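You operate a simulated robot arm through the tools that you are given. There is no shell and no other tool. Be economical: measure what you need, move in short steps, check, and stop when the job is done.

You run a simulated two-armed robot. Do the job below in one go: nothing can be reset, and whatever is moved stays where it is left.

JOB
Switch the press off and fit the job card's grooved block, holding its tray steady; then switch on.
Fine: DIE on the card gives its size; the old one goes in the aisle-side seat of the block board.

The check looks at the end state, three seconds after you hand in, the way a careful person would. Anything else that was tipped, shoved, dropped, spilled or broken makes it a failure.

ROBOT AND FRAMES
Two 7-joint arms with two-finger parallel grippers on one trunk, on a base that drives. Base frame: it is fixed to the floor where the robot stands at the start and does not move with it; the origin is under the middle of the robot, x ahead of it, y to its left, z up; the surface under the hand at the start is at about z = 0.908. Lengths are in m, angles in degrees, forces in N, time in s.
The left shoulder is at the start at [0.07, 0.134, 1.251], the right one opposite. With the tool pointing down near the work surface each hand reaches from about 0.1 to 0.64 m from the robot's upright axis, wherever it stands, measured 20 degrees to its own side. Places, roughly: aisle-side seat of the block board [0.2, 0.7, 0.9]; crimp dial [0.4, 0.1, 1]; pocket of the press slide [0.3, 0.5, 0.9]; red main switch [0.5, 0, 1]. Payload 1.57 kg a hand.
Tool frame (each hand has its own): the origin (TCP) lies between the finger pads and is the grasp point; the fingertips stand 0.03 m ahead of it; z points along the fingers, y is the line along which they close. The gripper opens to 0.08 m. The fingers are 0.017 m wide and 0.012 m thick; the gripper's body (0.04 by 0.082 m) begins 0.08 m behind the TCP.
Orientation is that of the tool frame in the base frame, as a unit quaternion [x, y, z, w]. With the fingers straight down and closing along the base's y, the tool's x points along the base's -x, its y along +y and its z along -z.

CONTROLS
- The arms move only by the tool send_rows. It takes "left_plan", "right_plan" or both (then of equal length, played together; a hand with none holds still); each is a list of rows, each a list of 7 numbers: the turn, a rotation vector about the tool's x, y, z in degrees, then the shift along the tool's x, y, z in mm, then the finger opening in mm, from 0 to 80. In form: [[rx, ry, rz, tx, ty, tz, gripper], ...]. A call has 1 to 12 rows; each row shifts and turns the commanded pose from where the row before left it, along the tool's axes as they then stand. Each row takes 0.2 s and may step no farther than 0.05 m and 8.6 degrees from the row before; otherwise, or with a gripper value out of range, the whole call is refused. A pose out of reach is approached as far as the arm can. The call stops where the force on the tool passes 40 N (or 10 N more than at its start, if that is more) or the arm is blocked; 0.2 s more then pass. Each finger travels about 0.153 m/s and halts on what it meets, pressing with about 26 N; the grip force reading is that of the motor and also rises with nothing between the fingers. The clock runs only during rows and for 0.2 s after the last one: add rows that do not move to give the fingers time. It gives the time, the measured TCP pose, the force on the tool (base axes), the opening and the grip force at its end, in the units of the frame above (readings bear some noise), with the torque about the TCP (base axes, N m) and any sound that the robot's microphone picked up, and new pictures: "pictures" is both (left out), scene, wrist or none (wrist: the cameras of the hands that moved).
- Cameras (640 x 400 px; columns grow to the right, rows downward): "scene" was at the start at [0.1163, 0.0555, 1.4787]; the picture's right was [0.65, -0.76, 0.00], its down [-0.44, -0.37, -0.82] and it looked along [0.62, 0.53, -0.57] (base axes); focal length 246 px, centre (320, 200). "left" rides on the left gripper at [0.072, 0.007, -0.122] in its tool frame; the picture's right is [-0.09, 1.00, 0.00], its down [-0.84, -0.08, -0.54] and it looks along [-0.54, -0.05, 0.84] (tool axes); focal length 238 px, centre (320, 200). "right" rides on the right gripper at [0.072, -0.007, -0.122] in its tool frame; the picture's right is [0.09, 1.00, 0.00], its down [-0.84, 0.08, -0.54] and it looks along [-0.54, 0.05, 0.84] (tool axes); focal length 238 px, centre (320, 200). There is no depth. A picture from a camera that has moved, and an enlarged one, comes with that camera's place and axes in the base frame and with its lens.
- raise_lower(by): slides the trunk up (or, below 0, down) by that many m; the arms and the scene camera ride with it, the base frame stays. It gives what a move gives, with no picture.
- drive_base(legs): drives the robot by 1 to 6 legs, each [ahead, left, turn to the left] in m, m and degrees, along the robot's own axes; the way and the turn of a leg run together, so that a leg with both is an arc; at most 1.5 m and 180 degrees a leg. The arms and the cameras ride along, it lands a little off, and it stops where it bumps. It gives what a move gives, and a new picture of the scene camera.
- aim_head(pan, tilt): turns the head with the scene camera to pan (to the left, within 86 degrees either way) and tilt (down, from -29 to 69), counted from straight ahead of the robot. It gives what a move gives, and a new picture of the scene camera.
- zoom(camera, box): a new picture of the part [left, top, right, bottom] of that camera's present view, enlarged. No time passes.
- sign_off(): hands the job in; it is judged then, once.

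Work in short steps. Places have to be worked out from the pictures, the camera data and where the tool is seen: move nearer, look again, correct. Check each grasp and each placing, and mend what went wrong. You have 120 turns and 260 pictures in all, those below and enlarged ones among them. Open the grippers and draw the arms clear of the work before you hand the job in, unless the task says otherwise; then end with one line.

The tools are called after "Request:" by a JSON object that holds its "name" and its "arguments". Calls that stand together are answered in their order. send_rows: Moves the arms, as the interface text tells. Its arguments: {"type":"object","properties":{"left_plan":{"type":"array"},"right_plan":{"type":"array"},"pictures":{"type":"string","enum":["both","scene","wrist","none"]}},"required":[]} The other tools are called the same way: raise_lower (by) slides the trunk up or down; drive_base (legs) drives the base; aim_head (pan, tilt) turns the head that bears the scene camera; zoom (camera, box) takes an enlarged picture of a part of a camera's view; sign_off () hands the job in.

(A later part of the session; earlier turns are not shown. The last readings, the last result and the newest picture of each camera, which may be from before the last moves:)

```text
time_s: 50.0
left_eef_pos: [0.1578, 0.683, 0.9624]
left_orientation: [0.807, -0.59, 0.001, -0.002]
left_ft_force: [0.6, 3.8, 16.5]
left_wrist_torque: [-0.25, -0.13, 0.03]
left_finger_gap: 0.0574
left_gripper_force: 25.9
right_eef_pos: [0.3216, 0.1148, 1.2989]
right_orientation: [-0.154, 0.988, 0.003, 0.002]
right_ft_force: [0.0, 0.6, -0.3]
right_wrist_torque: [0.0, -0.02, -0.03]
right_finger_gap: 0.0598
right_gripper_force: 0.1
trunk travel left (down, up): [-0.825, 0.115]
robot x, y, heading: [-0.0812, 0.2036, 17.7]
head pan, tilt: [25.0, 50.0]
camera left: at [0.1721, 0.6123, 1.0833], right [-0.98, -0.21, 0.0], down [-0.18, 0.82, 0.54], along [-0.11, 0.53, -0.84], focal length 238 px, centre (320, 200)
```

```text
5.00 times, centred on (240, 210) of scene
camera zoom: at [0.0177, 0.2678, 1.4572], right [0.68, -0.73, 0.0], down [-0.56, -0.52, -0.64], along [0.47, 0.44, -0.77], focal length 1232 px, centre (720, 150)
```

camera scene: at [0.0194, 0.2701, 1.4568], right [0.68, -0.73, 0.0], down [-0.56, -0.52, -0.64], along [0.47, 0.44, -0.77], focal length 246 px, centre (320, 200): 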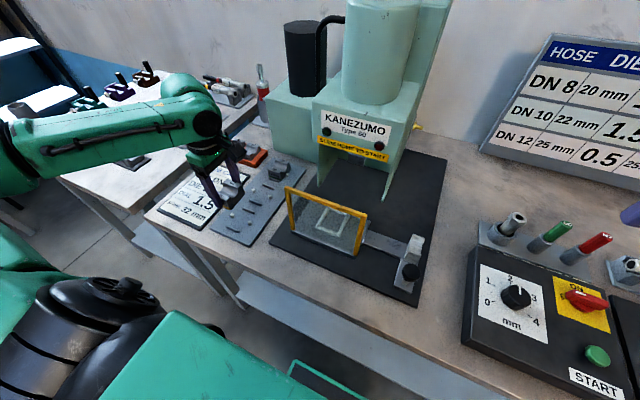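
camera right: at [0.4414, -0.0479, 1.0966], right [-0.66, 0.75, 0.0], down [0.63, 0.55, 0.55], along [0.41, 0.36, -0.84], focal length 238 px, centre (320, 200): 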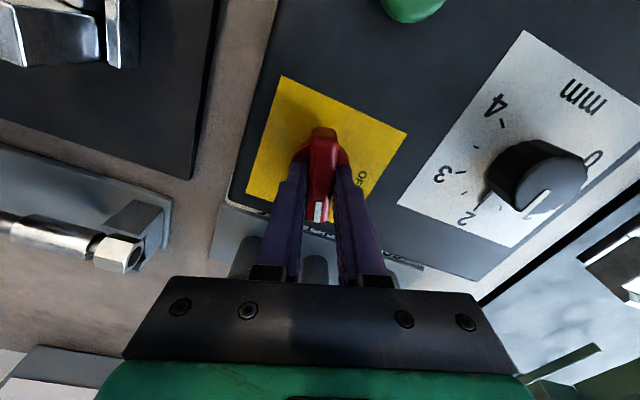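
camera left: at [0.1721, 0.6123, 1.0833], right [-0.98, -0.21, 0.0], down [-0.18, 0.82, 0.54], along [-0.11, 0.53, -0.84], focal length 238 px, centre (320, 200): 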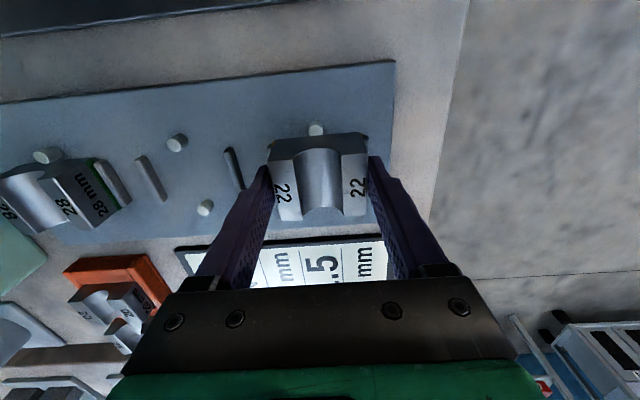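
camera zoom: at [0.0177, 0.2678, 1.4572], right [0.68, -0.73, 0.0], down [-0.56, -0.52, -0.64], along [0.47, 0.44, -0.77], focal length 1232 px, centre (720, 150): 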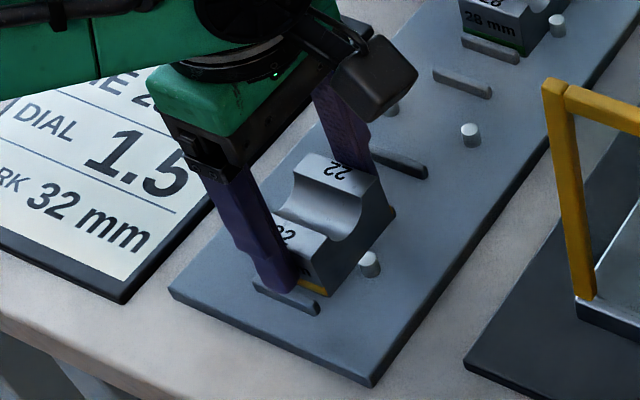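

Contact on the right pin (force up, torque says right side). Raise 6 mm, shift 1.6 mm left, and lower again.

Request:
{"name": "send_rows", "arguments": {"left_plan": [[0, 0, 0, 0, 0, -6, 54], [0, 0, 0, -1.6, 0, 0, 54], [0, 0, 0, 0, 0, 0, 54], [0, 0, 0, 0, 0, 4, 54], [0, 0, 0, 0, 0, 4, 54], [0, 0, 0, 0, 0, 0, 54]], "pictures": "wrist"}}

Request:
{"name": "zoom", "arguments": {"camera": "left", "box": [260, 90, 380, 190]}}

Request:
{"name": "zoom", "arguments": {"camera": "scene", "box": [200, 170, 280, 250]}}

```text
time_s: 51.4
left_eef_pos: [0.158, 0.6845, 0.9597]
left_orientation: [0.808, -0.589, 0.002, -0.002]
left_ft_force: [0.7, 5.1, 16.0]
left_wrist_torque: [-0.29, -0.17, 0.0]
left_finger_gap: 0.0578
left_gripper_force: 26.5
right_eef_pos: [0.3223, 0.1162, 1.2993]
right_orientation: [-0.155, 0.988, 0.003, 0.002]
right_ft_force: [-0.8, 0.6, 0.3]
right_wrist_torque: [0.0, -0.01, 0.04]
right_finger_gap: 0.06
right_gripper_force: 0.1
trunk travel left (down, up): [-0.825, 0.115]
robot x, y, heading: [-0.0805, 0.2041, 17.8]
head pan, tilt: [25.0, 50.0]
camera left: at [0.1721, 0.6137, 1.0811], right [-0.98, -0.21, -0.01], down [-0.18, 0.82, 0.54], along [-0.11, 0.53, -0.84], focal length 238 px, centre (320, 200)
```

left: 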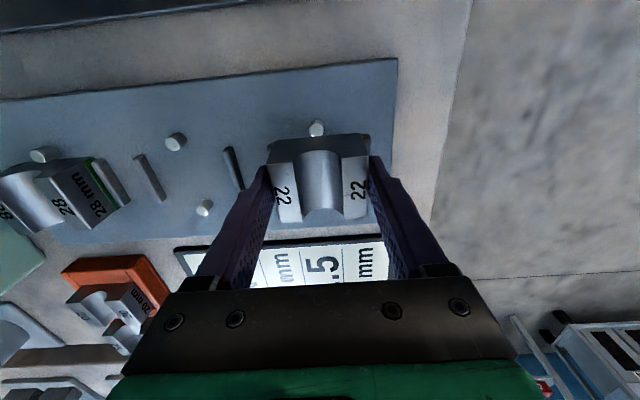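

```text
4.00 times, centred on (320, 140) of left
camera zoom: at [0.1721, 0.6137, 1.0811], right [-0.98, -0.21, -0.01], down [-0.18, 0.82, 0.54], along [-0.11, 0.53, -0.84], focal length 953 px, centre (320, 440)
```

zoom: 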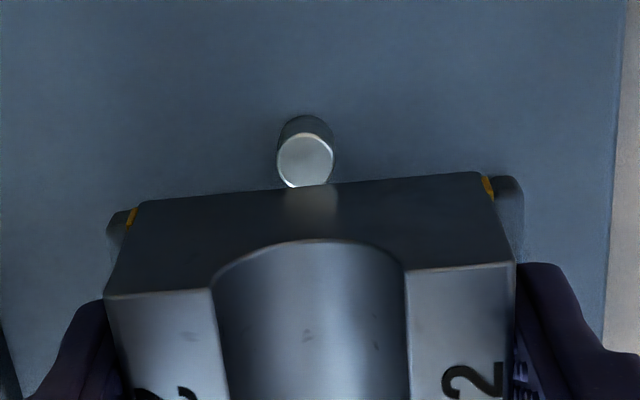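

```text
5.00 times, centred on (240, 210) of scene
camera zoom: at [0.0179, 0.268, 1.4572], right [0.68, -0.73, 0.0], down [-0.56, -0.52, -0.64], along [0.47, 0.44, -0.77], focal length 1232 px, centre (720, 150)
```

zoom: 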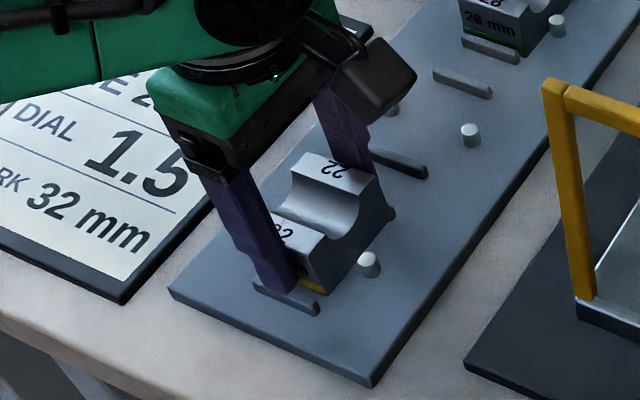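

Torque places the contact right at the right pin's centre, so still slightly overlapping. Raise, another 1.5 mm left, lower.

Request:
{"name": "send_rows", "arguments": {"left_plan": [[0, 0, 0, 0, 0, -6, 54], [0, 0, 0, -1.6, 0, 0, 54], [0, 0, 0, 0, 0, 0, 54], [0, 0, 0, 0, 0, 4, 54], [0, 0, 0, 0, 0, 3, 54], [0, 0, 0, 0, 0, 0, 54]], "pictures": "wrist"}}

Request:
{"name": "zoom", "arguments": {"camera": "left", "box": [260, 90, 380, 190]}}

Request:
{"name": "zoom", "arguments": {"camera": "scene", "box": [210, 180, 270, 240]}}

```text
time_s: 52.8
left_eef_pos: [0.1586, 0.6864, 0.9568]
left_orientation: [0.808, -0.59, 0.0, 0.0]
left_ft_force: [0.4, -0.4, -5.4]
left_wrist_torque: [-0.05, 0.02, 0.01]
left_finger_gap: 0.0579
left_gripper_force: 26.0
right_eef_pos: [0.3225, 0.1172, 1.2986]
right_orientation: [-0.155, 0.988, 0.001, 0.002]
right_ft_force: [0.0, -0.3, 0.0]
right_wrist_torque: [0.0, 0.02, 0.01]
right_finger_gap: 0.06
right_gripper_force: 0.1
trunk travel left (down, up): [-0.825, 0.115]
robot x, y, heading: [-0.086, 0.1978, 17.9]
head pan, tilt: [25.0, 50.0]
camera left: at [0.1722, 0.6159, 1.0778], right [-0.98, -0.21, 0.0], down [-0.18, 0.82, 0.54], along [-0.12, 0.53, -0.84], focal length 238 px, centre (320, 200)
```

left: 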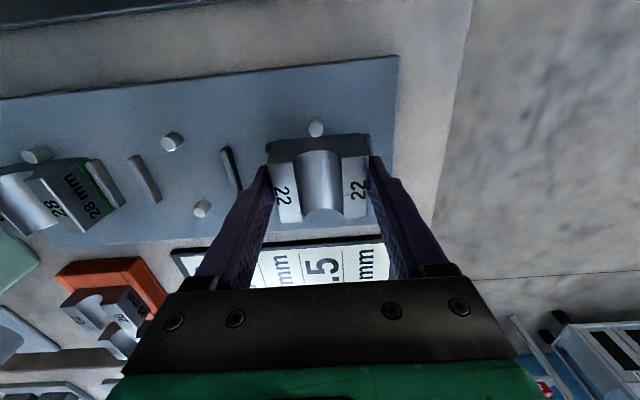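

```text
4.00 times, centred on (320, 140) of left
camera zoom: at [0.1722, 0.6159, 1.0778], right [-0.98, -0.21, 0.0], down [-0.18, 0.82, 0.54], along [-0.12, 0.53, -0.84], focal length 953 px, centre (320, 440)
```

zoom: 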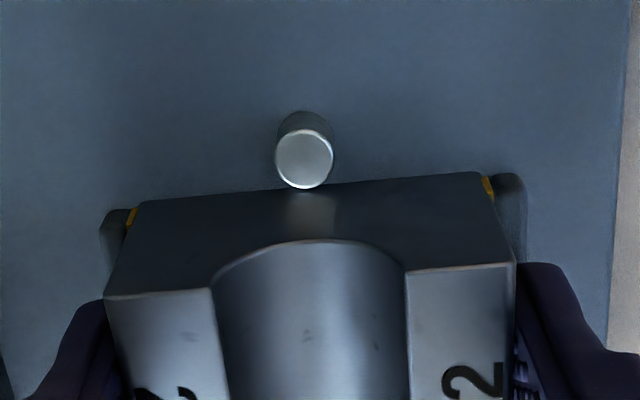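

```text
6.67 times, centred on (240, 210) of scene
camera zoom: at [0.0191, 0.27, 1.4568], right [0.68, -0.73, 0.0], down [-0.56, -0.52, -0.64], along [0.47, 0.44, -0.77], focal length 1643 px, centre (853, 133)
```

zoom: 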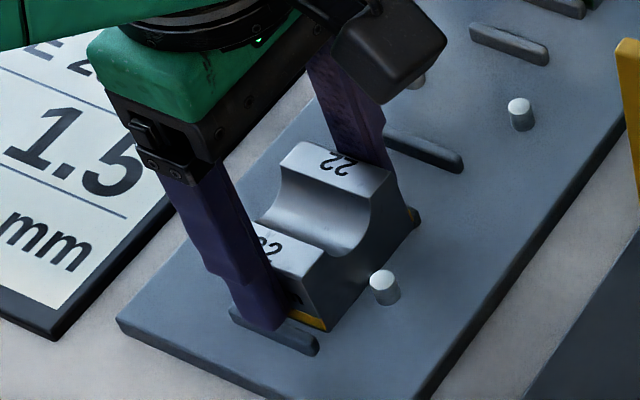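

Free now. Continue down.

Request:
{"name": "send_rows", "arguments": {"left_plan": [[0, 0, 0, 0, 0, 3, 54], [0, 0, 0, 0, 0, 3, 54], [0, 0, 0, 0, 0, 0, 54]], "pictures": "wrist"}}

Request:
{"name": "zoom", "arguments": {"camera": "left", "box": [260, 90, 380, 190]}}

Request:
{"name": "zoom", "arguments": {"camera": "scene", "box": [210, 180, 270, 240]}}

```text
time_s: 53.6
left_eef_pos: [0.1569, 0.6866, 0.9515]
left_orientation: [0.808, -0.59, 0.002, -0.002]
left_ft_force: [0.6, 2.5, 6.9]
left_wrist_torque: [-0.06, 0.31, -0.02]
left_finger_gap: 0.0578
left_gripper_force: 25.6
right_eef_pos: [0.3226, 0.1163, 1.2983]
right_orientation: [-0.155, 0.988, 0.003, 0.003]
right_ft_force: [0.5, -0.1, 0.1]
right_wrist_torque: [-0.02, 0.01, 0.04]
right_finger_gap: 0.0603
right_gripper_force: 0.0
trunk travel left (down, up): [-0.825, 0.115]
robot x, y, heading: [-0.084, 0.2033, 18.1]
head pan, tilt: [25.0, 50.0]
camera left: at [0.172, 0.6157, 1.0732], right [-0.98, -0.21, 0.0], down [-0.18, 0.82, 0.54], along [-0.11, 0.53, -0.84], focal length 238 px, centre (320, 200)
```

left: 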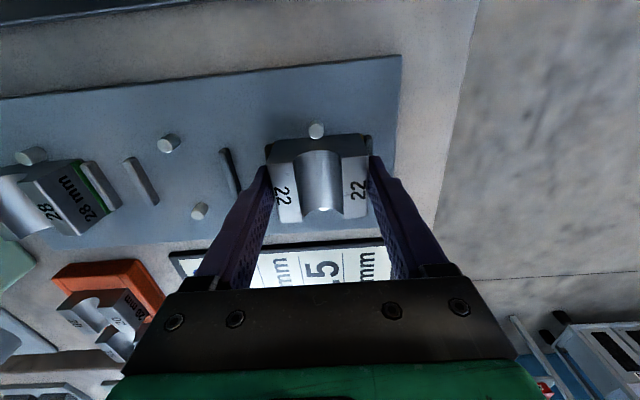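

```text
4.00 times, centred on (320, 140) of left
camera zoom: at [0.172, 0.6157, 1.0732], right [-0.98, -0.21, 0.0], down [-0.18, 0.82, 0.54], along [-0.11, 0.53, -0.84], focal length 953 px, centre (320, 440)
```

zoom: 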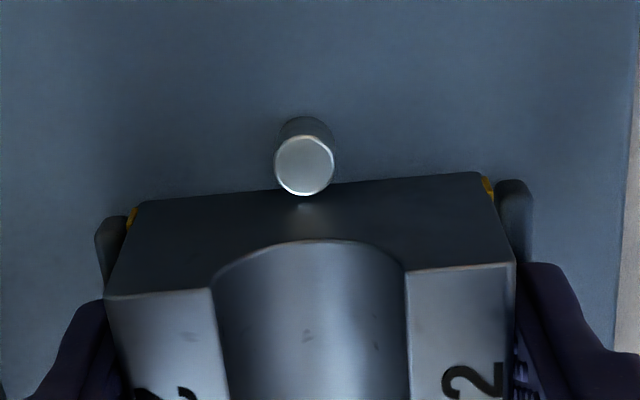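

```text
6.67 times, centred on (240, 210) of scene
camera zoom: at [0.0184, 0.2689, 1.4571], right [0.68, -0.73, 0.0], down [-0.56, -0.52, -0.64], along [0.47, 0.44, -0.77], focal length 1643 px, centre (853, 133)
```

zoom: 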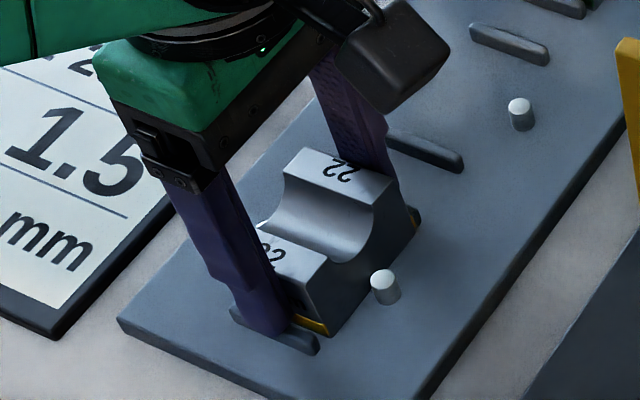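

The front fingertip has touched the front bar (bar ≈7 mm tall), block bottom only 1–3 mm from seated and between pins and bars. I release gently here.

Request:
{"name": "send_rows", "arguments": {"left_plan": [[0, 0, 0, 0, 0, -0.5, 60], [0, 0, 0, 0, 0, 0, 64], [0, 0, 0, 0, 0, 0, 70], [0, 0, 0, 0, 0, 0, 70]], "pictures": "wrist"}}

Request:
{"name": "zoom", "arguments": {"camera": "left", "box": [240, 90, 400, 230]}}

Request:
{"name": "zoom", "arguments": {"camera": "scene", "box": [210, 180, 270, 240]}}

```text
time_s: 54.6
left_eef_pos: [0.1586, 0.6862, 0.952]
left_orientation: [0.806, -0.591, 0.0, -0.001]
left_ft_force: [4.2, 2.2, 7.7]
left_wrist_torque: [-0.01, 0.16, -0.12]
left_finger_gap: 0.0667
left_gripper_force: 0.0
right_eef_pos: [0.3236, 0.1166, 1.2987]
right_orientation: [-0.155, 0.988, 0.003, 0.002]
right_ft_force: [0.6, -0.3, -0.1]
right_wrist_torque: [-0.04, 0.0, 0.02]
right_finger_gap: 0.0601
right_gripper_force: 0.1
trunk travel left (down, up): [-0.825, 0.115]
robot x, y, heading: [-0.0851, 0.2033, 17.7]
head pan, tilt: [25.0, 50.0]
camera left: at [0.1724, 0.615, 1.0732], right [-0.98, -0.21, 0.0], down [-0.18, 0.82, 0.54], along [-0.11, 0.53, -0.84], focal length 238 px, centre (320, 200)
```

left: 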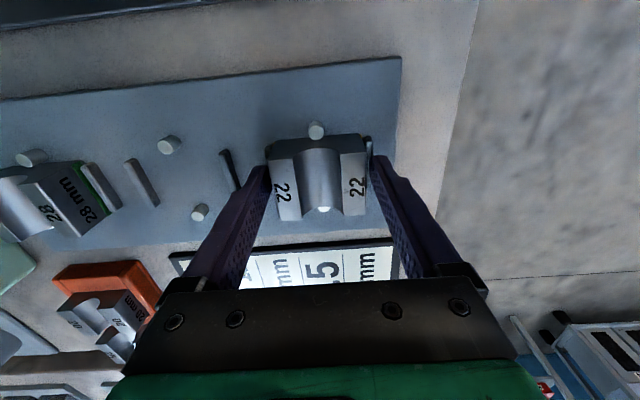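

```text
2.86 times, centred on (320, 160) of left
camera zoom: at [0.1724, 0.615, 1.0732], right [-0.98, -0.21, 0.0], down [-0.18, 0.82, 0.54], along [-0.11, 0.53, -0.84], focal length 681 px, centre (320, 314)
```

zoom: 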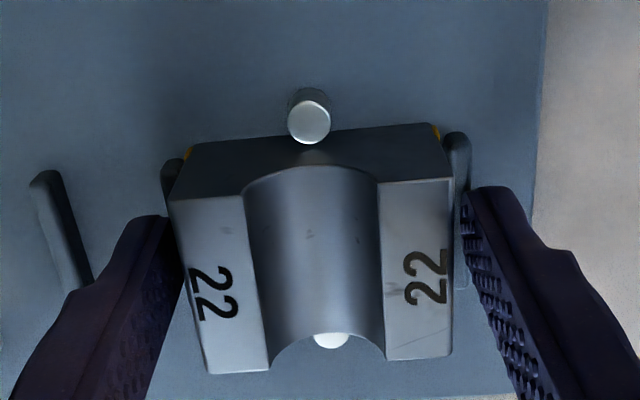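

```text
6.67 times, centred on (240, 210) of scene
camera zoom: at [0.0193, 0.2684, 1.4569], right [0.68, -0.73, 0.0], down [-0.56, -0.52, -0.64], along [0.47, 0.44, -0.77], focal length 1643 px, centre (853, 133)
```

zoom: 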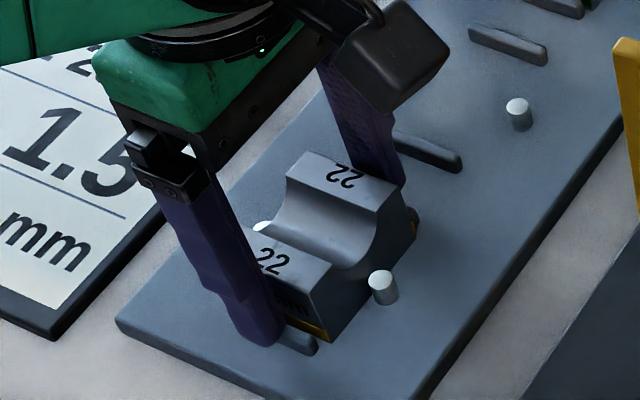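

Block sits between both pins. Lift the hand off slowly, opening further once free of the bars.

Request:
{"name": "send_rows", "arguments": {"left_plan": [[0, 0, 0, 0, 0, -3, 70], [0, 0, 0, 0, 0, -5, 74], [0, 0, 0, 0, 0, -10, 74], [0, 0, 0, 0, 0, -40, 74], [0, 0, 0, 0, 0, -45, 74], [0, 0, 0, 0, 0, -45, 74], [0, 0, 0, 0, 0, -45, 74], [0, 0, 0, 0, 0, -45, 74]], "pictures": "both"}}

Request:
{"name": "zoom", "arguments": {"camera": "left", "box": [150, 60, 450, 250]}}

Request:
{"name": "zoom", "arguments": {"camera": "scene", "box": [190, 130, 310, 250]}}

```text
time_s: 56.4
left_eef_pos: [0.1532, 0.686, 1.1541]
left_orientation: [0.804, -0.593, -0.023, 0.033]
left_ft_force: [1.6, 0.3, 6.7]
left_wrist_torque: [0.06, 0.09, 0.0]
left_finger_gap: 0.074
left_gripper_force: 0.0
left hand out of reach, approached as far as the arm can: row 8
right_eef_pos: [0.3246, 0.1177, 1.2977]
right_orientation: [-0.155, 0.988, 0.002, 0.002]
right_ft_force: [0.3, 0.0, 0.0]
right_wrist_torque: [-0.04, 0.02, 0.01]
right_finger_gap: 0.06
right_gripper_force: 0.0
trunk travel left (down, up): [-0.825, 0.115]
robot x, y, heading: [-0.087, 0.1981, 17.4]
head pan, tilt: [25.0, 50.0]
camera scene: at [0.0207, 0.2712, 1.4564], right [0.68, -0.73, 0.0], down [-0.56, -0.52, -0.64], along [0.47, 0.44, -0.77], focal length 246 px, centre (320, 200)
camera left: at [0.177, 0.6183, 1.2756], right [-0.97, -0.21, 0.08], down [-0.13, 0.84, 0.53], along [-0.18, 0.51, -0.84], focal length 238 px, centre (320, 200)
```

scene: 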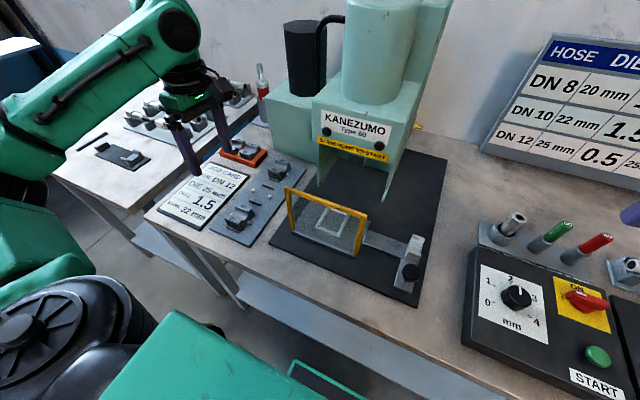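
left: 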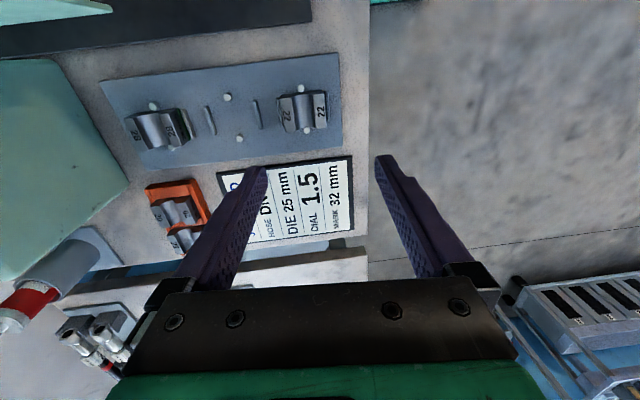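

```text
2.11 times, centred on (300, 155) of left
camera zoom: at [0.177, 0.6183, 1.2756], right [-0.97, -0.21, 0.08], down [-0.13, 0.84, 0.53], along [-0.18, 0.51, -0.84], focal length 502 px, centre (362, 295)
```

zoom: 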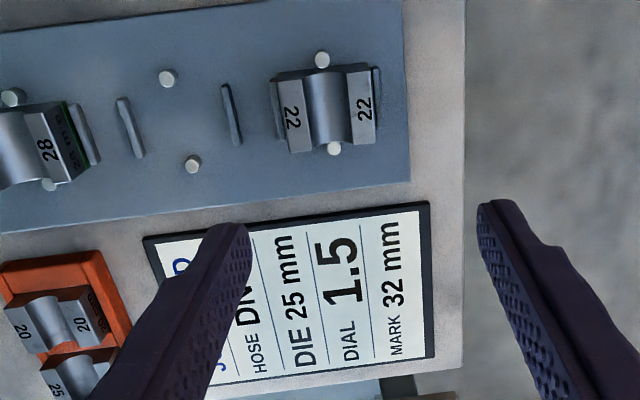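

```text
3.33 times, centred on (250, 190) of scene
camera zoom: at [0.0207, 0.2712, 1.4564], right [0.68, -0.73, 0.0], down [-0.56, -0.52, -0.64], along [0.47, 0.44, -0.77], focal length 821 px, centre (553, 233)
```

zoom: 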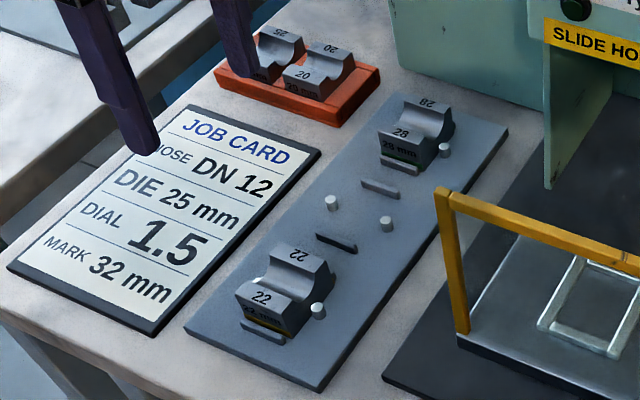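

The 22 is seated properly in the aisle-side seat. Now I retract the left arm, then drive left to the tray.

Request:
{"name": "send_rows", "arguments": {"left_plan": [[0, 0, 0, 40, 10, 0, 60], [0, 0, 0, 40, 10, -10, 60], [0, 0, 0, 40, 10, -20, 60], [0, 0, 0, 40, 10, -20, 60], [0, 0, 8, 0, 0, -30, 60], [0, 0, 8, 0, 0, -30, 60], [0, 0, 8, 0, 0, -30, 60], [0, 0, 8, 0, 0, 0, 60], [0, 0, 8, 0, 0, 0, 60], [0, 0, 8, 0, 0, 0, 60], [0, 0, 8, 0, 0, 0, 60], [0, 0, 8, 0, 0, 0, 60]], "pictures": "none"}}

Request:
{"name": "drive_base", "arguments": {"legs": [[0, 0.585, 0]]}}

Request:
{"name": "aim_head", "arguments": {"pan": 5, "tilt": 48}}

```text
time_s: 59.0
left_eef_pos: [0.1694, 0.5217, 1.3206]
left_orientation: [-0.371, 0.929, -0.001, 0.001]
left_ft_force: [0.2, -0.4, 0.4]
left_wrist_torque: [0.0, -0.01, -0.03]
left_finger_gap: 0.0601
left_gripper_force: 0.1
right_eef_pos: [0.3222, 0.1177, 1.2991]
right_orientation: [-0.155, 0.988, 0.002, 0.002]
right_ft_force: [1.0, -0.3, 0.8]
right_wrist_torque: [-0.02, 0.02, 0.0]
right_finger_gap: 0.06
right_gripper_force: 0.1
trunk travel left (down, up): [-0.825, 0.115]
robot x, y, heading: [-0.083, 0.2035, 18.0]
head pan, tilt: [25.0, 50.0]
```

```text
time_s: 62.3
left_eef_pos: [-0.0107, 1.0746, 1.3193]
left_orientation: [-0.371, 0.929, 0.0, 0.001]
left_ft_force: [-0.5, -0.1, 0.4]
left_wrist_torque: [0.02, 0.02, 0.01]
left_finger_gap: 0.06
left_gripper_force: 0.1
right_eef_pos: [0.1427, 0.6708, 1.2987]
right_orientation: [-0.154, 0.988, 0.002, 0.002]
right_ft_force: [-0.1, 0.5, 0.1]
right_wrist_torque: [-0.01, 0.0, -0.02]
right_finger_gap: 0.0599
right_gripper_force: 0.1
trunk travel left (down, up): [-0.825, 0.115]
robot x, y, heading: [-0.2625, 0.7537, 17.7]
head pan, tilt: [25.0, 50.0]
camera scene: at [-0.1602, 0.8224, 1.4569], right [0.68, -0.73, 0.0], down [-0.56, -0.52, -0.64], along [0.47, 0.44, -0.77], focal length 246 px, centre (320, 200)
```

scene: 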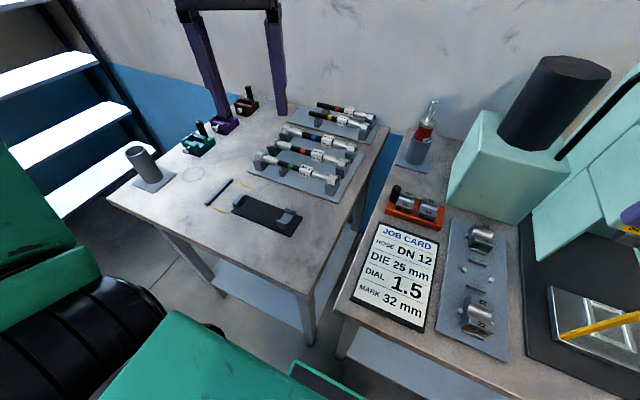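

```text
time_s: 63.2
left_eef_pos: [-0.0108, 1.078, 1.3207]
left_orientation: [-0.371, 0.929, -0.001, 0.001]
left_ft_force: [0.2, 0.5, 0.3]
left_wrist_torque: [0.01, -0.01, -0.02]
left_finger_gap: 0.0599
left_gripper_force: 0.0
right_eef_pos: [0.143, 0.6726, 1.2986]
right_orientation: [-0.154, 0.988, 0.002, 0.003]
right_ft_force: [0.1, 0.1, -0.5]
right_wrist_torque: [0.05, 0.03, 0.03]
right_finger_gap: 0.0599
right_gripper_force: 0.1
trunk travel left (down, up): [-0.825, 0.115]
robot x, y, heading: [-0.2652, 0.7586, 17.9]
head pan, tilt: [5.0, 48.0]
camera scene: at [-0.1447, 0.8028, 1.4596], right [0.39, -0.92, 0.0], down [-0.68, -0.29, -0.67], along [0.62, 0.26, -0.74], focal length 246 px, centre (320, 200)
```

scene: 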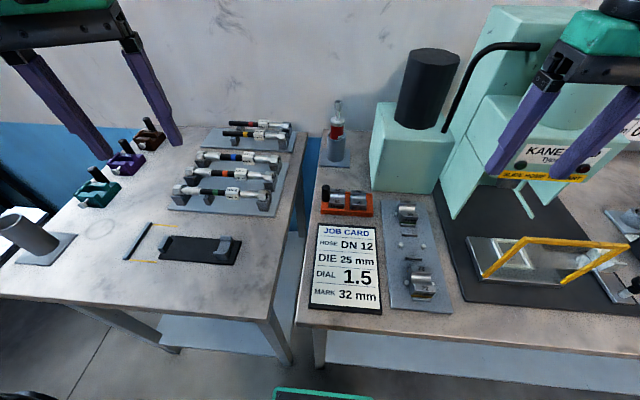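

Zoom the tray from here.

Request:
{"name": "zoom", "arguments": {"camera": "scene", "box": [300, 160, 400, 240]}}

Request:
{"name": "zoom", "arguments": {"camera": "right", "box": [200, 0, 640, 250]}}

```text
5.00 times, centred on (350, 200) of scene
camera zoom: at [-0.1447, 0.8028, 1.4596], right [0.39, -0.92, 0.0], down [-0.68, -0.29, -0.67], along [0.62, 0.26, -0.74], focal length 1232 px, centre (170, 200)
```

zoom: 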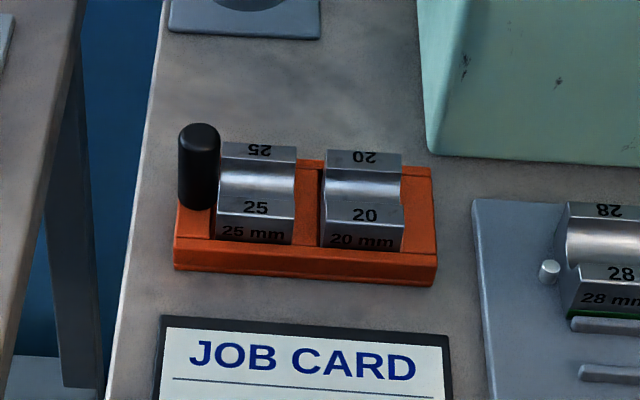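

```text
1.45 times, centred on (420, 125) of right
camera zoom: at [0.0769, 0.6432, 1.4201], right [-0.39, 0.92, 0.0], down [0.77, 0.33, 0.55], along [0.5, 0.22, -0.84], focal length 347 px, centre (174, 309)
```

zoom: 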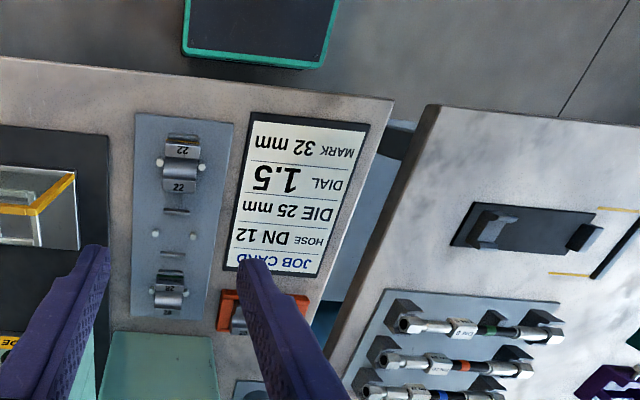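

The 25 sits at the left of the tray right beside the upright black handle. Plan: right hand grips the 25 front-to-back leaning right, left hand grips the handle front-to-back leaning left, so the hands form a V. First drive 3 cm ahead.

Request:
{"name": "drive_base", "arguments": {"legs": [[0.035, 0, 0]]}}

Request:
{"name": "send_rows", "arguments": {"right_plan": [[0, 0, 8.2, 0, 0, 0, 72], [0, 0, 8.2, 0, 0, 0, 72], [0, 0, 8.2, 0, 0, 0, 72], [0, 0, 8.2, 0, 0, 0, 72], [0, 0, 8.2, 0, 0, 0, 72], [0, 0, 8.2, 0, 0, 0, 72], [0, 0, 8.2, 0, 0, 0, 72], [0, 0, 8.2, 0, 0, 0, 72], [0, 0, 8.2, 0, 0, 0, 72], [0, 0, 8.2, 0, 0, 0, 72], [0, 0, 8.2, 0, 0, 0, 72], [0, 0, 0, 0, 0, 0, 72]], "pictures": "wrist"}}

```text
time_s: 64.0
left_eef_pos: [0.0136, 1.0851, 1.3229]
left_orientation: [-0.372, 0.928, -0.002, 0.004]
left_ft_force: [-1.8, 0.0, 0.7]
left_wrist_torque: [0.02, -0.06, 0.02]
left_finger_gap: 0.0602
left_gripper_force: 0.2
right_eef_pos: [0.1688, 0.6787, 1.2999]
right_orientation: [-0.155, 0.988, 0.002, 0.006]
right_ft_force: [-1.2, 0.1, -0.2]
right_wrist_torque: [0.01, -0.04, 0.05]
right_finger_gap: 0.0601
right_gripper_force: 0.1
trunk travel left (down, up): [-0.825, 0.115]
robot x, y, heading: [-0.2293, 0.7677, 18.0]
head pan, tilt: [5.0, 48.0]
camera scene: at [-0.1204, 0.8101, 1.4605], right [0.39, -0.92, 0.0], down [-0.68, -0.29, -0.67], along [0.62, 0.26, -0.74], focal length 246 px, centre (320, 200)
```

scene: 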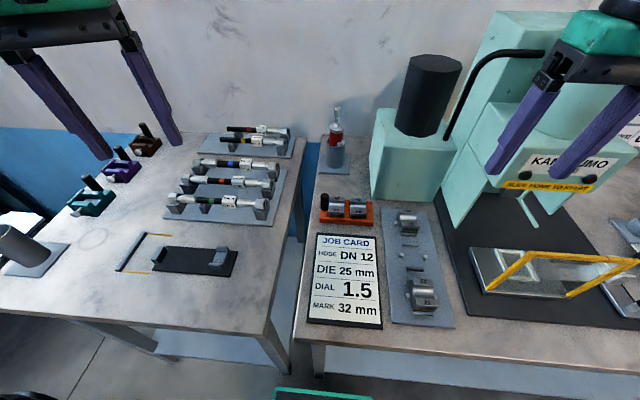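

```text
time_s: 66.6
left_eef_pos: [0.0231, 1.088, 1.3207]
left_orientation: [-0.372, 0.928, 0.0, 0.001]
left_ft_force: [-1.4, -0.5, -0.9]
left_wrist_torque: [0.01, 0.01, 0.05]
left_finger_gap: 0.0601
left_gripper_force: 0.2
right_eef_pos: [0.176, 0.6804, 1.2985]
right_orientation: [0.591, 0.807, 0.004, 0.0]
right_ft_force: [-0.2, 0.3, 0.0]
right_wrist_torque: [0.02, -0.02, -0.01]
right_finger_gap: 0.072
right_gripper_force: 0.1
trunk travel left (down, up): [-0.825, 0.115]
robot x, y, heading: [-0.237, 0.7687, 18.0]
head pan, tilt: [5.0, 48.0]
camera right: at [0.1485, 0.7482, 1.4206], right [0.92, 0.39, 0.01], down [0.32, -0.78, 0.54], along [0.21, -0.5, -0.84], focal length 238 px, centre (320, 200)
```

right: 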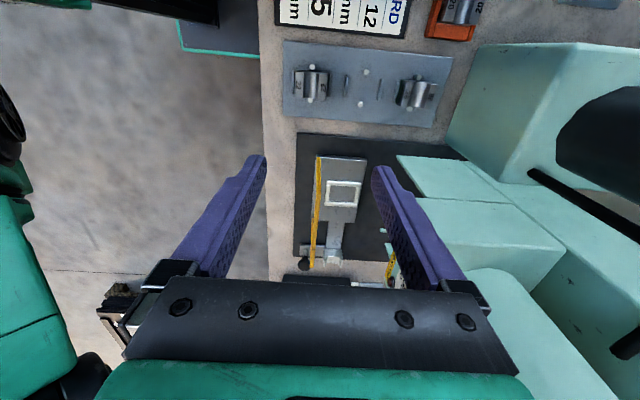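

Right wrist is at the right yaw. Move it left, then ahead to above the tray at z≈1.15 and look.

Request:
{"name": "send_rows", "arguments": {"right_plan": [[0, 0, 0, 45, 0, 15, 72], [0, 0, 0, 45, 0, 15, 72], [0, 0, 0, 45, 0, 15, 72], [0, 0, 0, 45, 0, 15, 72], [0, 0, 0, 29, 20, 15, 72], [0, 0, 0, 0, 45, 15, 72], [0, 0, 0, 0, 45, 15, 72], [0, 0, 0, 0, 45, 15, 72], [0, 0, 0, 0, 45, 15, 72], [0, 0, 0, 0, 16, 15, 72], [0, 0, 0, 0, 0, 0, 72]], "pictures": "both"}}

Request:
{"name": "zoom", "arguments": {"camera": "right", "box": [220, 60, 420, 220]}}

```text
time_s: 69.0
left_eef_pos: [0.0225, 1.0876, 1.322]
left_orientation: [-0.372, 0.928, 0.0, 0.001]
left_ft_force: [1.8, 0.1, -0.7]
left_wrist_torque: [-0.01, 0.03, -0.03]
left_finger_gap: 0.06
left_gripper_force: 0.1
right_eef_pos: [0.3071, 0.9372, 1.1466]
right_orientation: [0.591, 0.807, 0.005, 0.0]
right_ft_force: [-0.1, -0.4, 0.4]
right_wrist_torque: [0.0, 0.01, 0.02]
right_finger_gap: 0.0719
right_gripper_force: 0.0
right hand out of reach, approached as far as the arm can: row 9, 10
trunk travel left (down, up): [-0.825, 0.115]
robot x, y, heading: [-0.2307, 0.7695, 17.8]
head pan, tilt: [5.0, 48.0]
camera scene: at [-0.1112, 0.8123, 1.4596], right [0.39, -0.92, 0.0], down [-0.68, -0.29, -0.67], along [0.62, 0.26, -0.74], focal length 246 px, centre (320, 200)
camera right: at [0.2781, 1.0031, 1.2688], right [0.92, 0.39, 0.01], down [0.32, -0.78, 0.54], along [0.22, -0.49, -0.84], focal length 238 px, centre (320, 200)
```

scene: 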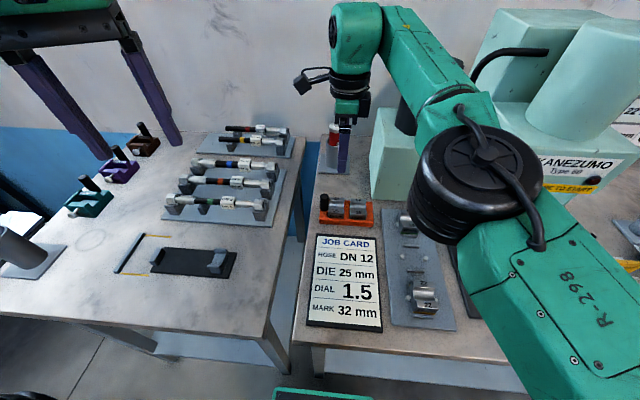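
right: 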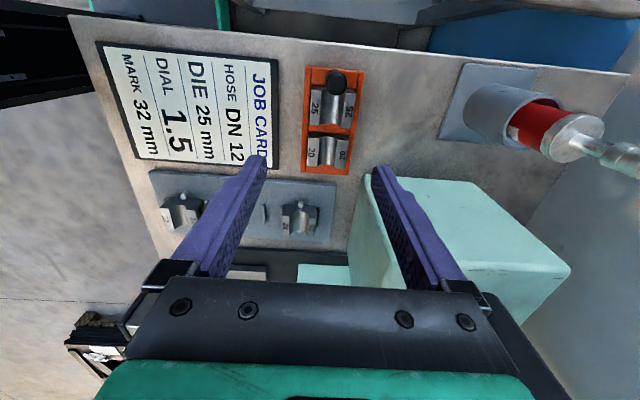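

```text
2.50 times, centred on (320, 140) of right
camera zoom: at [0.2781, 1.0031, 1.2688], right [0.92, 0.39, 0.01], down [0.32, -0.78, 0.54], along [0.22, -0.49, -0.84], focal length 596 px, centre (320, 350)
```

zoom: 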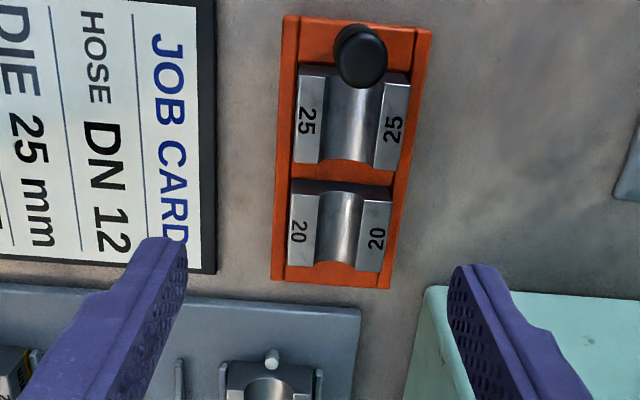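

Block centre ≈ (0.320, 0.946), handle ≈ (0.306, 0.978, top 0.983). The right arm is near its limit, so I drive 6 cm left and 2 cm ahead.

Request:
{"name": "drive_base", "arguments": {"legs": [[0.02, 0.06, 0]]}}

```text
time_s: 70.0
left_eef_pos: [0.0224, 1.1405, 1.3232]
left_orientation: [-0.371, 0.929, 0.003, 0.002]
left_ft_force: [-0.5, -1.5, 0.0]
left_wrist_torque: [0.1, 0.01, -0.01]
left_finger_gap: 0.0599
left_gripper_force: 0.0
right_eef_pos: [0.3059, 0.992, 1.1474]
right_orientation: [0.592, 0.806, 0.007, -0.003]
right_ft_force: [0.4, -0.8, 0.6]
right_wrist_torque: [0.04, -0.02, -0.01]
right_finger_gap: 0.072
right_gripper_force: 0.0
trunk travel left (down, up): [-0.825, 0.115]
robot x, y, heading: [-0.2341, 0.832, 17.8]
head pan, tilt: [5.0, 48.0]
camera scene: at [-0.1111, 0.866, 1.4599], right [0.39, -0.92, -0.01], down [-0.69, -0.28, -0.67], along [0.62, 0.26, -0.74], focal length 246 px, centre (320, 200)
```

scene: 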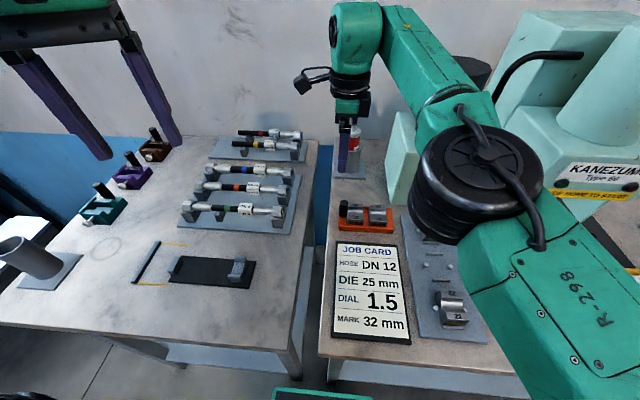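

Move the right hand aside to the right; simultaneously turn the left hand to rel. yaw 90°.

Request:
{"name": "send_rows", "arguments": {"left_plan": [[0, 0, -8.1, 0, 0, 0, 50], [0, 0, -8.1, 0, 0, 0, 50], [0, 0, -8.1, 0, 0, 0, 50], [0, 0, -8.1, 0, 0, 0, 50], [0, 0, -8.1, 0, 0, 0, 50], [0, 0, -8.1, 0, 0, 0, 50], [0, 0, -8.1, 0, 0, 0, 50], [0, 0, -7.8, 0, 0, 0, 50], [0, 0, 0, 0, 0, 0, 50]], "right_plan": [[0, 0, 0, -30, 0, 0, 72], [0, 0, 0, -30, 0, 0, 72], [0, 0, 0, -30, 0, 0, 72], [0, 0, 0, -30, 0, 0, 72], [0, 0, 0, 0, 0, 0, 72], [0, 0, 0, 0, 0, 0, 72], [0, 0, 0, 0, 0, 0, 72], [0, 0, 0, 0, 0, 0, 72], [0, 0, 0, 0, 0, 0, 72]], "pictures": "none"}}

Request:
{"name": "send_rows", "arguments": {"left_plan": [[0, 7.5, 0, 0, 0, 0, 50], [0, 7.5, 0, 0, 0, 0, 50], [0, 7.5, 0, 0, 0, 0, 50], [0, 7.5, 0, 0, 0, 0, 50], [0, 7.5, 0, 0, 0, 0, 50], [0, 7.5, 0, 0, 0, 0, 50], [0, 0, 0, 0, 0, 0, 50]], "pictures": "both"}}

```text
time_s: 72.0
left_eef_pos: [0.0239, 1.1481, 1.3203]
left_orientation: [0.809, -0.588, 0.001, -0.001]
left_ft_force: [-0.3, 0.3, 0.2]
left_wrist_torque: [0.0, -0.03, 0.0]
left_finger_gap: 0.0497
left_gripper_force: 0.1
right_eef_pos: [0.3416, 0.8859, 1.1475]
right_orientation: [0.591, 0.806, 0.004, 0.0]
right_ft_force: [0.8, -0.1, 0.2]
right_wrist_torque: [0.02, 0.02, 0.02]
right_finger_gap: 0.0721
right_gripper_force: 0.0
trunk travel left (down, up): [-0.825, 0.115]
robot x, y, heading: [-0.2312, 0.8316, 17.7]
head pan, tilt: [5.0, 48.0]
```

```text
time_s: 73.6
left_eef_pos: [0.023, 1.1493, 1.3214]
left_orientation: [0.747, -0.543, 0.31, 0.225]
left_ft_force: [-0.1, 0.5, -0.6]
left_wrist_torque: [-0.01, 0.0, 0.02]
left_finger_gap: 0.0497
left_gripper_force: 0.2
right_eef_pos: [0.3429, 0.8864, 1.1459]
right_orientation: [0.591, 0.807, 0.004, -0.001]
right_ft_force: [0.1, 0.4, 0.8]
right_wrist_torque: [-0.02, 0.0, 0.0]
right_finger_gap: 0.0721
right_gripper_force: 0.0
trunk travel left (down, up): [-0.825, 0.115]
robot x, y, heading: [-0.2289, 0.8322, 18.0]
head pan, tilt: [5.0, 48.0]
camera scene: at [-0.1107, 0.8754, 1.4596], right [0.39, -0.92, 0.0], down [-0.69, -0.29, -0.67], along [0.62, 0.26, -0.74], focal length 246 px, centre (320, 200)
camera left: at [0.0045, 1.1802, 1.4571], right [-0.97, -0.25, -0.07], down [-0.23, 0.95, -0.21], along [0.12, -0.19, -0.98], focal length 238 px, centre (320, 200)
```

scene: 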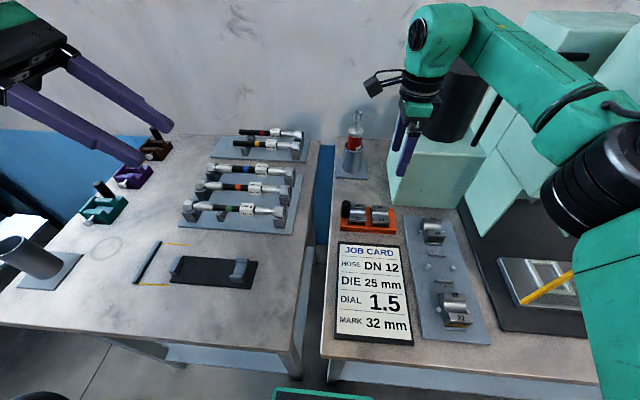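
left: 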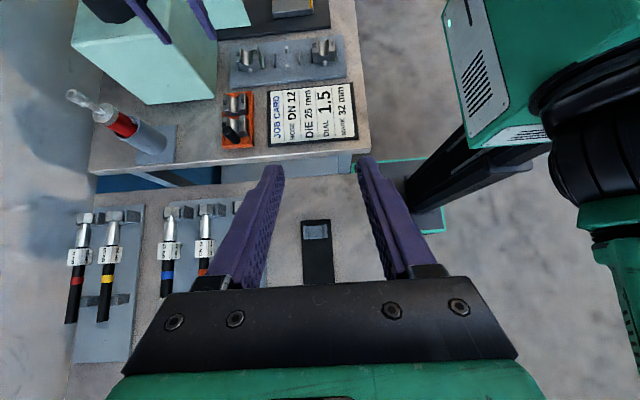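

Left hand leans 45° as wanted. Now move it ahead, then diagonally down toward a pre-grasp 80 mm short of the handle.

Request:
{"name": "send_rows", "arguments": {"left_plan": [[0, 0, 0, 0, -43.8, 0, 50], [0, 0, 0, 0, -43.8, 0, 50], [0, 0, 0, 0, -43.8, 0, 50], [0, 0, 0, 0, -43.8, 0, 50], [0, 0, 0, 0, -43.8, 0, 50], [0, 0, 0, -12.5, 0, 45, 50], [0, 0, 0, -12.5, 0, 45, 50], [0, 0, 0, -12.5, 0, 45, 50], [0, 0, 0, -12.5, 0, 45, 50], [0, 0, 0, -12.5, 0, 45, 50], [0, 0, 0, -12.5, 0, 45, 50], [0, 0, 0, 0, 0, 0, 50]], "pictures": "both"}}

Request:
{"name": "zoom", "arguments": {"camera": "left", "box": [220, 40, 420, 200]}}

Request:
{"name": "zoom", "arguments": {"camera": "scene", "box": [290, 120, 430, 240]}}

```text
time_s: 76.2
left_eef_pos: [0.2629, 1.0726, 1.0662]
left_orientation: [0.747, -0.543, 0.311, 0.225]
left_ft_force: [0.8, -0.3, -0.7]
left_wrist_torque: [0.01, 0.0, 0.04]
left_finger_gap: 0.0501
left_gripper_force: 0.1
left hand out of reach, approached as far as the arm can: row 5
right_eef_pos: [0.3422, 0.8856, 1.1481]
right_orientation: [0.592, 0.806, 0.003, 0.0]
right_ft_force: [-0.5, -0.8, 0.3]
right_wrist_torque: [-0.02, -0.02, 0.02]
right_finger_gap: 0.0721
right_gripper_force: 0.0
trunk travel left (down, up): [-0.825, 0.115]
robot x, y, heading: [-0.2312, 0.8292, 17.9]
head pan, tilt: [5.0, 48.0]
camera scene: at [-0.1114, 0.8762, 1.4596], right [0.39, -0.92, 0.0], down [-0.68, -0.29, -0.67], along [0.62, 0.26, -0.74], focal length 246 px, centre (320, 200)
camera left: at [0.2438, 1.1046, 1.2026], right [-0.97, -0.25, -0.07], down [-0.23, 0.95, -0.21], along [0.12, -0.19, -0.98], focal length 238 px, centre (320, 200)
```

scene: 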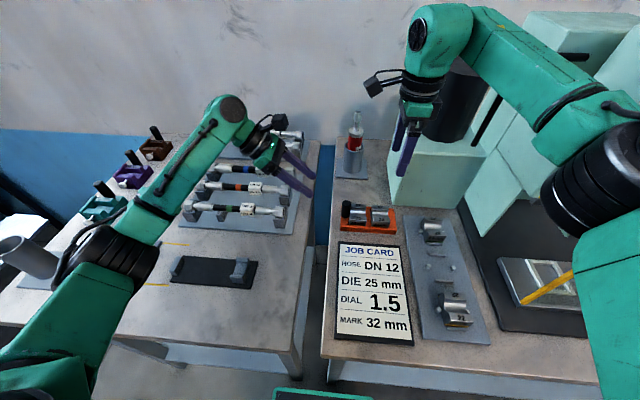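
left: 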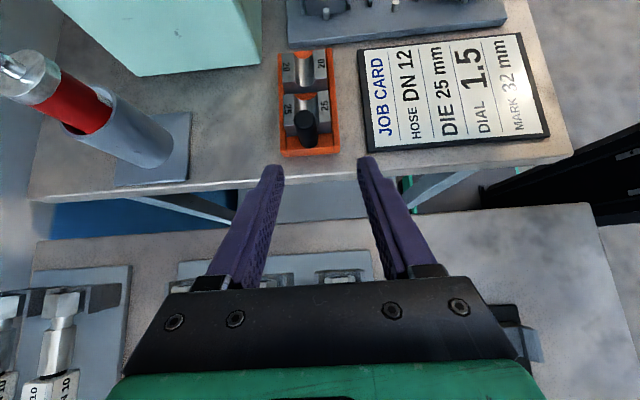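

```text
2.50 times, centred on (320, 120) of left
camera zoom: at [0.2438, 1.1046, 1.2026], right [-0.97, -0.25, -0.07], down [-0.23, 0.95, -0.21], along [0.12, -0.19, -0.98], focal length 596 px, centre (320, 400)
```

zoom: 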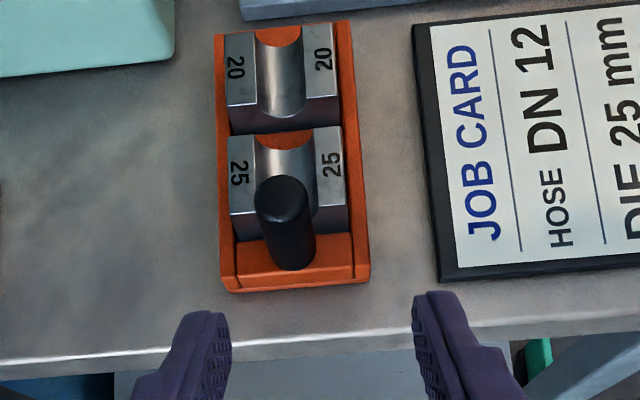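

```text
3.33 times, centred on (360, 180) of scene
camera zoom: at [-0.1114, 0.8762, 1.4596], right [0.39, -0.92, 0.0], down [-0.68, -0.29, -0.67], along [0.62, 0.26, -0.74], focal length 821 px, centre (187, 267)
```

zoom: 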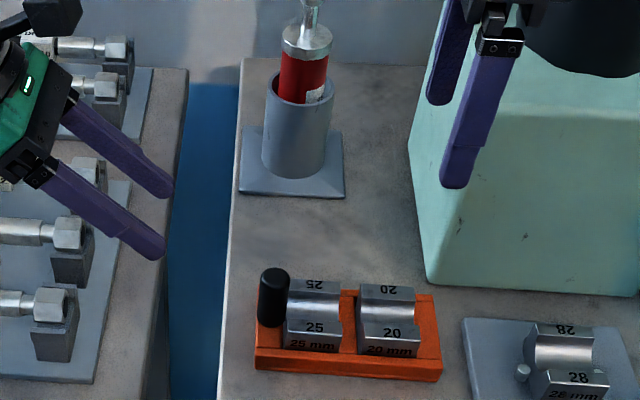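

Handle at (u 0.584, v 0.847). I advance along the tool axis 95 mm with a 14 mm forward correction, then check.

Request:
{"name": "send_rows", "arguments": {"left_plan": [[0, 0, 0, 0, -7, 30, 50], [0, 0, 0, 0, -7, 30, 50], [0, 0, 0, 0, 0, 30, 50], [0, 0, 0, 0, 0, 0, 50]], "pictures": "wrist"}}

Request:
{"name": "zoom", "arguments": {"camera": "left", "box": [220, 60, 420, 220]}}

Request:
{"name": "zoom", "arguments": {"camera": "scene", "box": [310, 150, 420, 240]}}

```text
time_s: 77.2
left_eef_pos: [0.2963, 1.0184, 1.004]
left_orientation: [0.747, -0.543, 0.311, 0.224]
left_ft_force: [0.2, 0.3, -0.2]
left_wrist_torque: [0.0, 0.03, -0.01]
left_finger_gap: 0.05
left_gripper_force: 0.1
right_eef_pos: [0.3425, 0.8858, 1.1459]
right_orientation: [0.591, 0.806, 0.005, 0.0]
right_ft_force: [-0.1, -0.3, 0.3]
right_wrist_torque: [0.01, 0.0, -0.02]
right_finger_gap: 0.0718
right_gripper_force: 0.0
trunk travel left (down, up): [-0.825, 0.115]
robot x, y, heading: [-0.229, 0.8324, 17.8]
head pan, tilt: [5.0, 48.0]
camera left: at [0.2779, 1.0488, 1.1398], right [-0.97, -0.25, -0.07], down [-0.23, 0.95, -0.21], along [0.12, -0.19, -0.98], focal length 238 px, centre (320, 200)
```

left: 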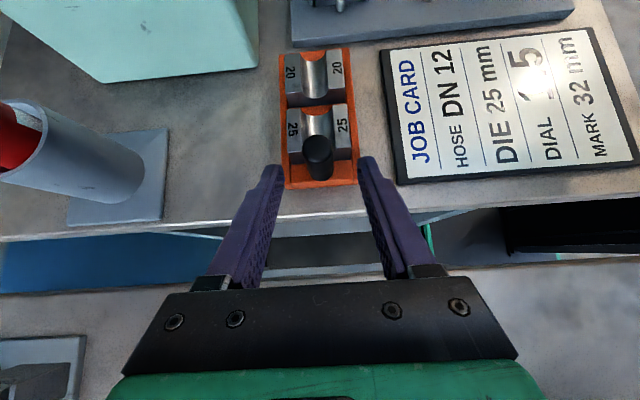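

```text
2.50 times, centred on (320, 140) of left
camera zoom: at [0.2779, 1.0488, 1.1398], right [-0.97, -0.25, -0.07], down [-0.23, 0.95, -0.21], along [0.12, -0.19, -0.98], focal length 596 px, centre (320, 350)
```

zoom: 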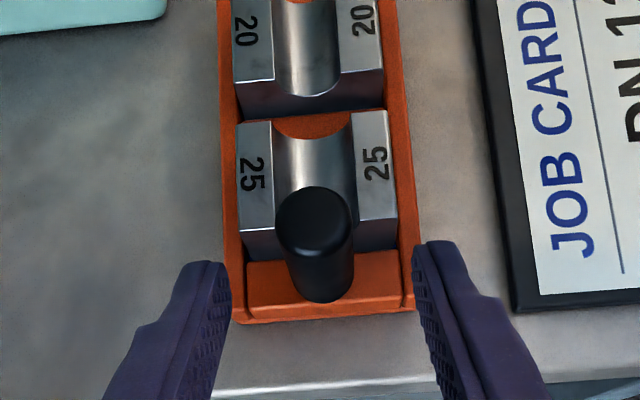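

```text
4.44 times, centred on (365, 195) of scene
camera zoom: at [-0.1109, 0.8759, 1.4596], right [0.39, -0.92, 0.0], down [-0.68, -0.29, -0.67], along [0.62, 0.26, -0.74], focal length 1095 px, centre (120, 222)
```

zoom: 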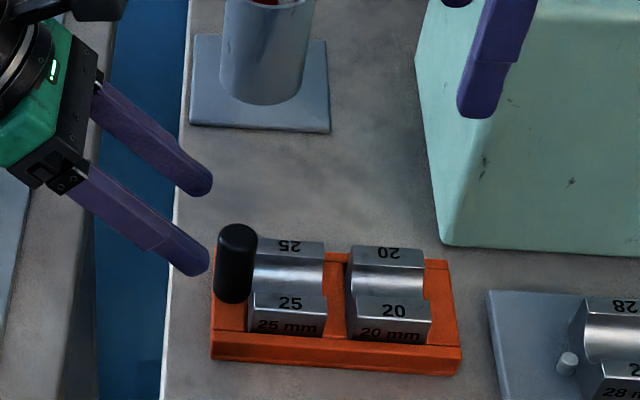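

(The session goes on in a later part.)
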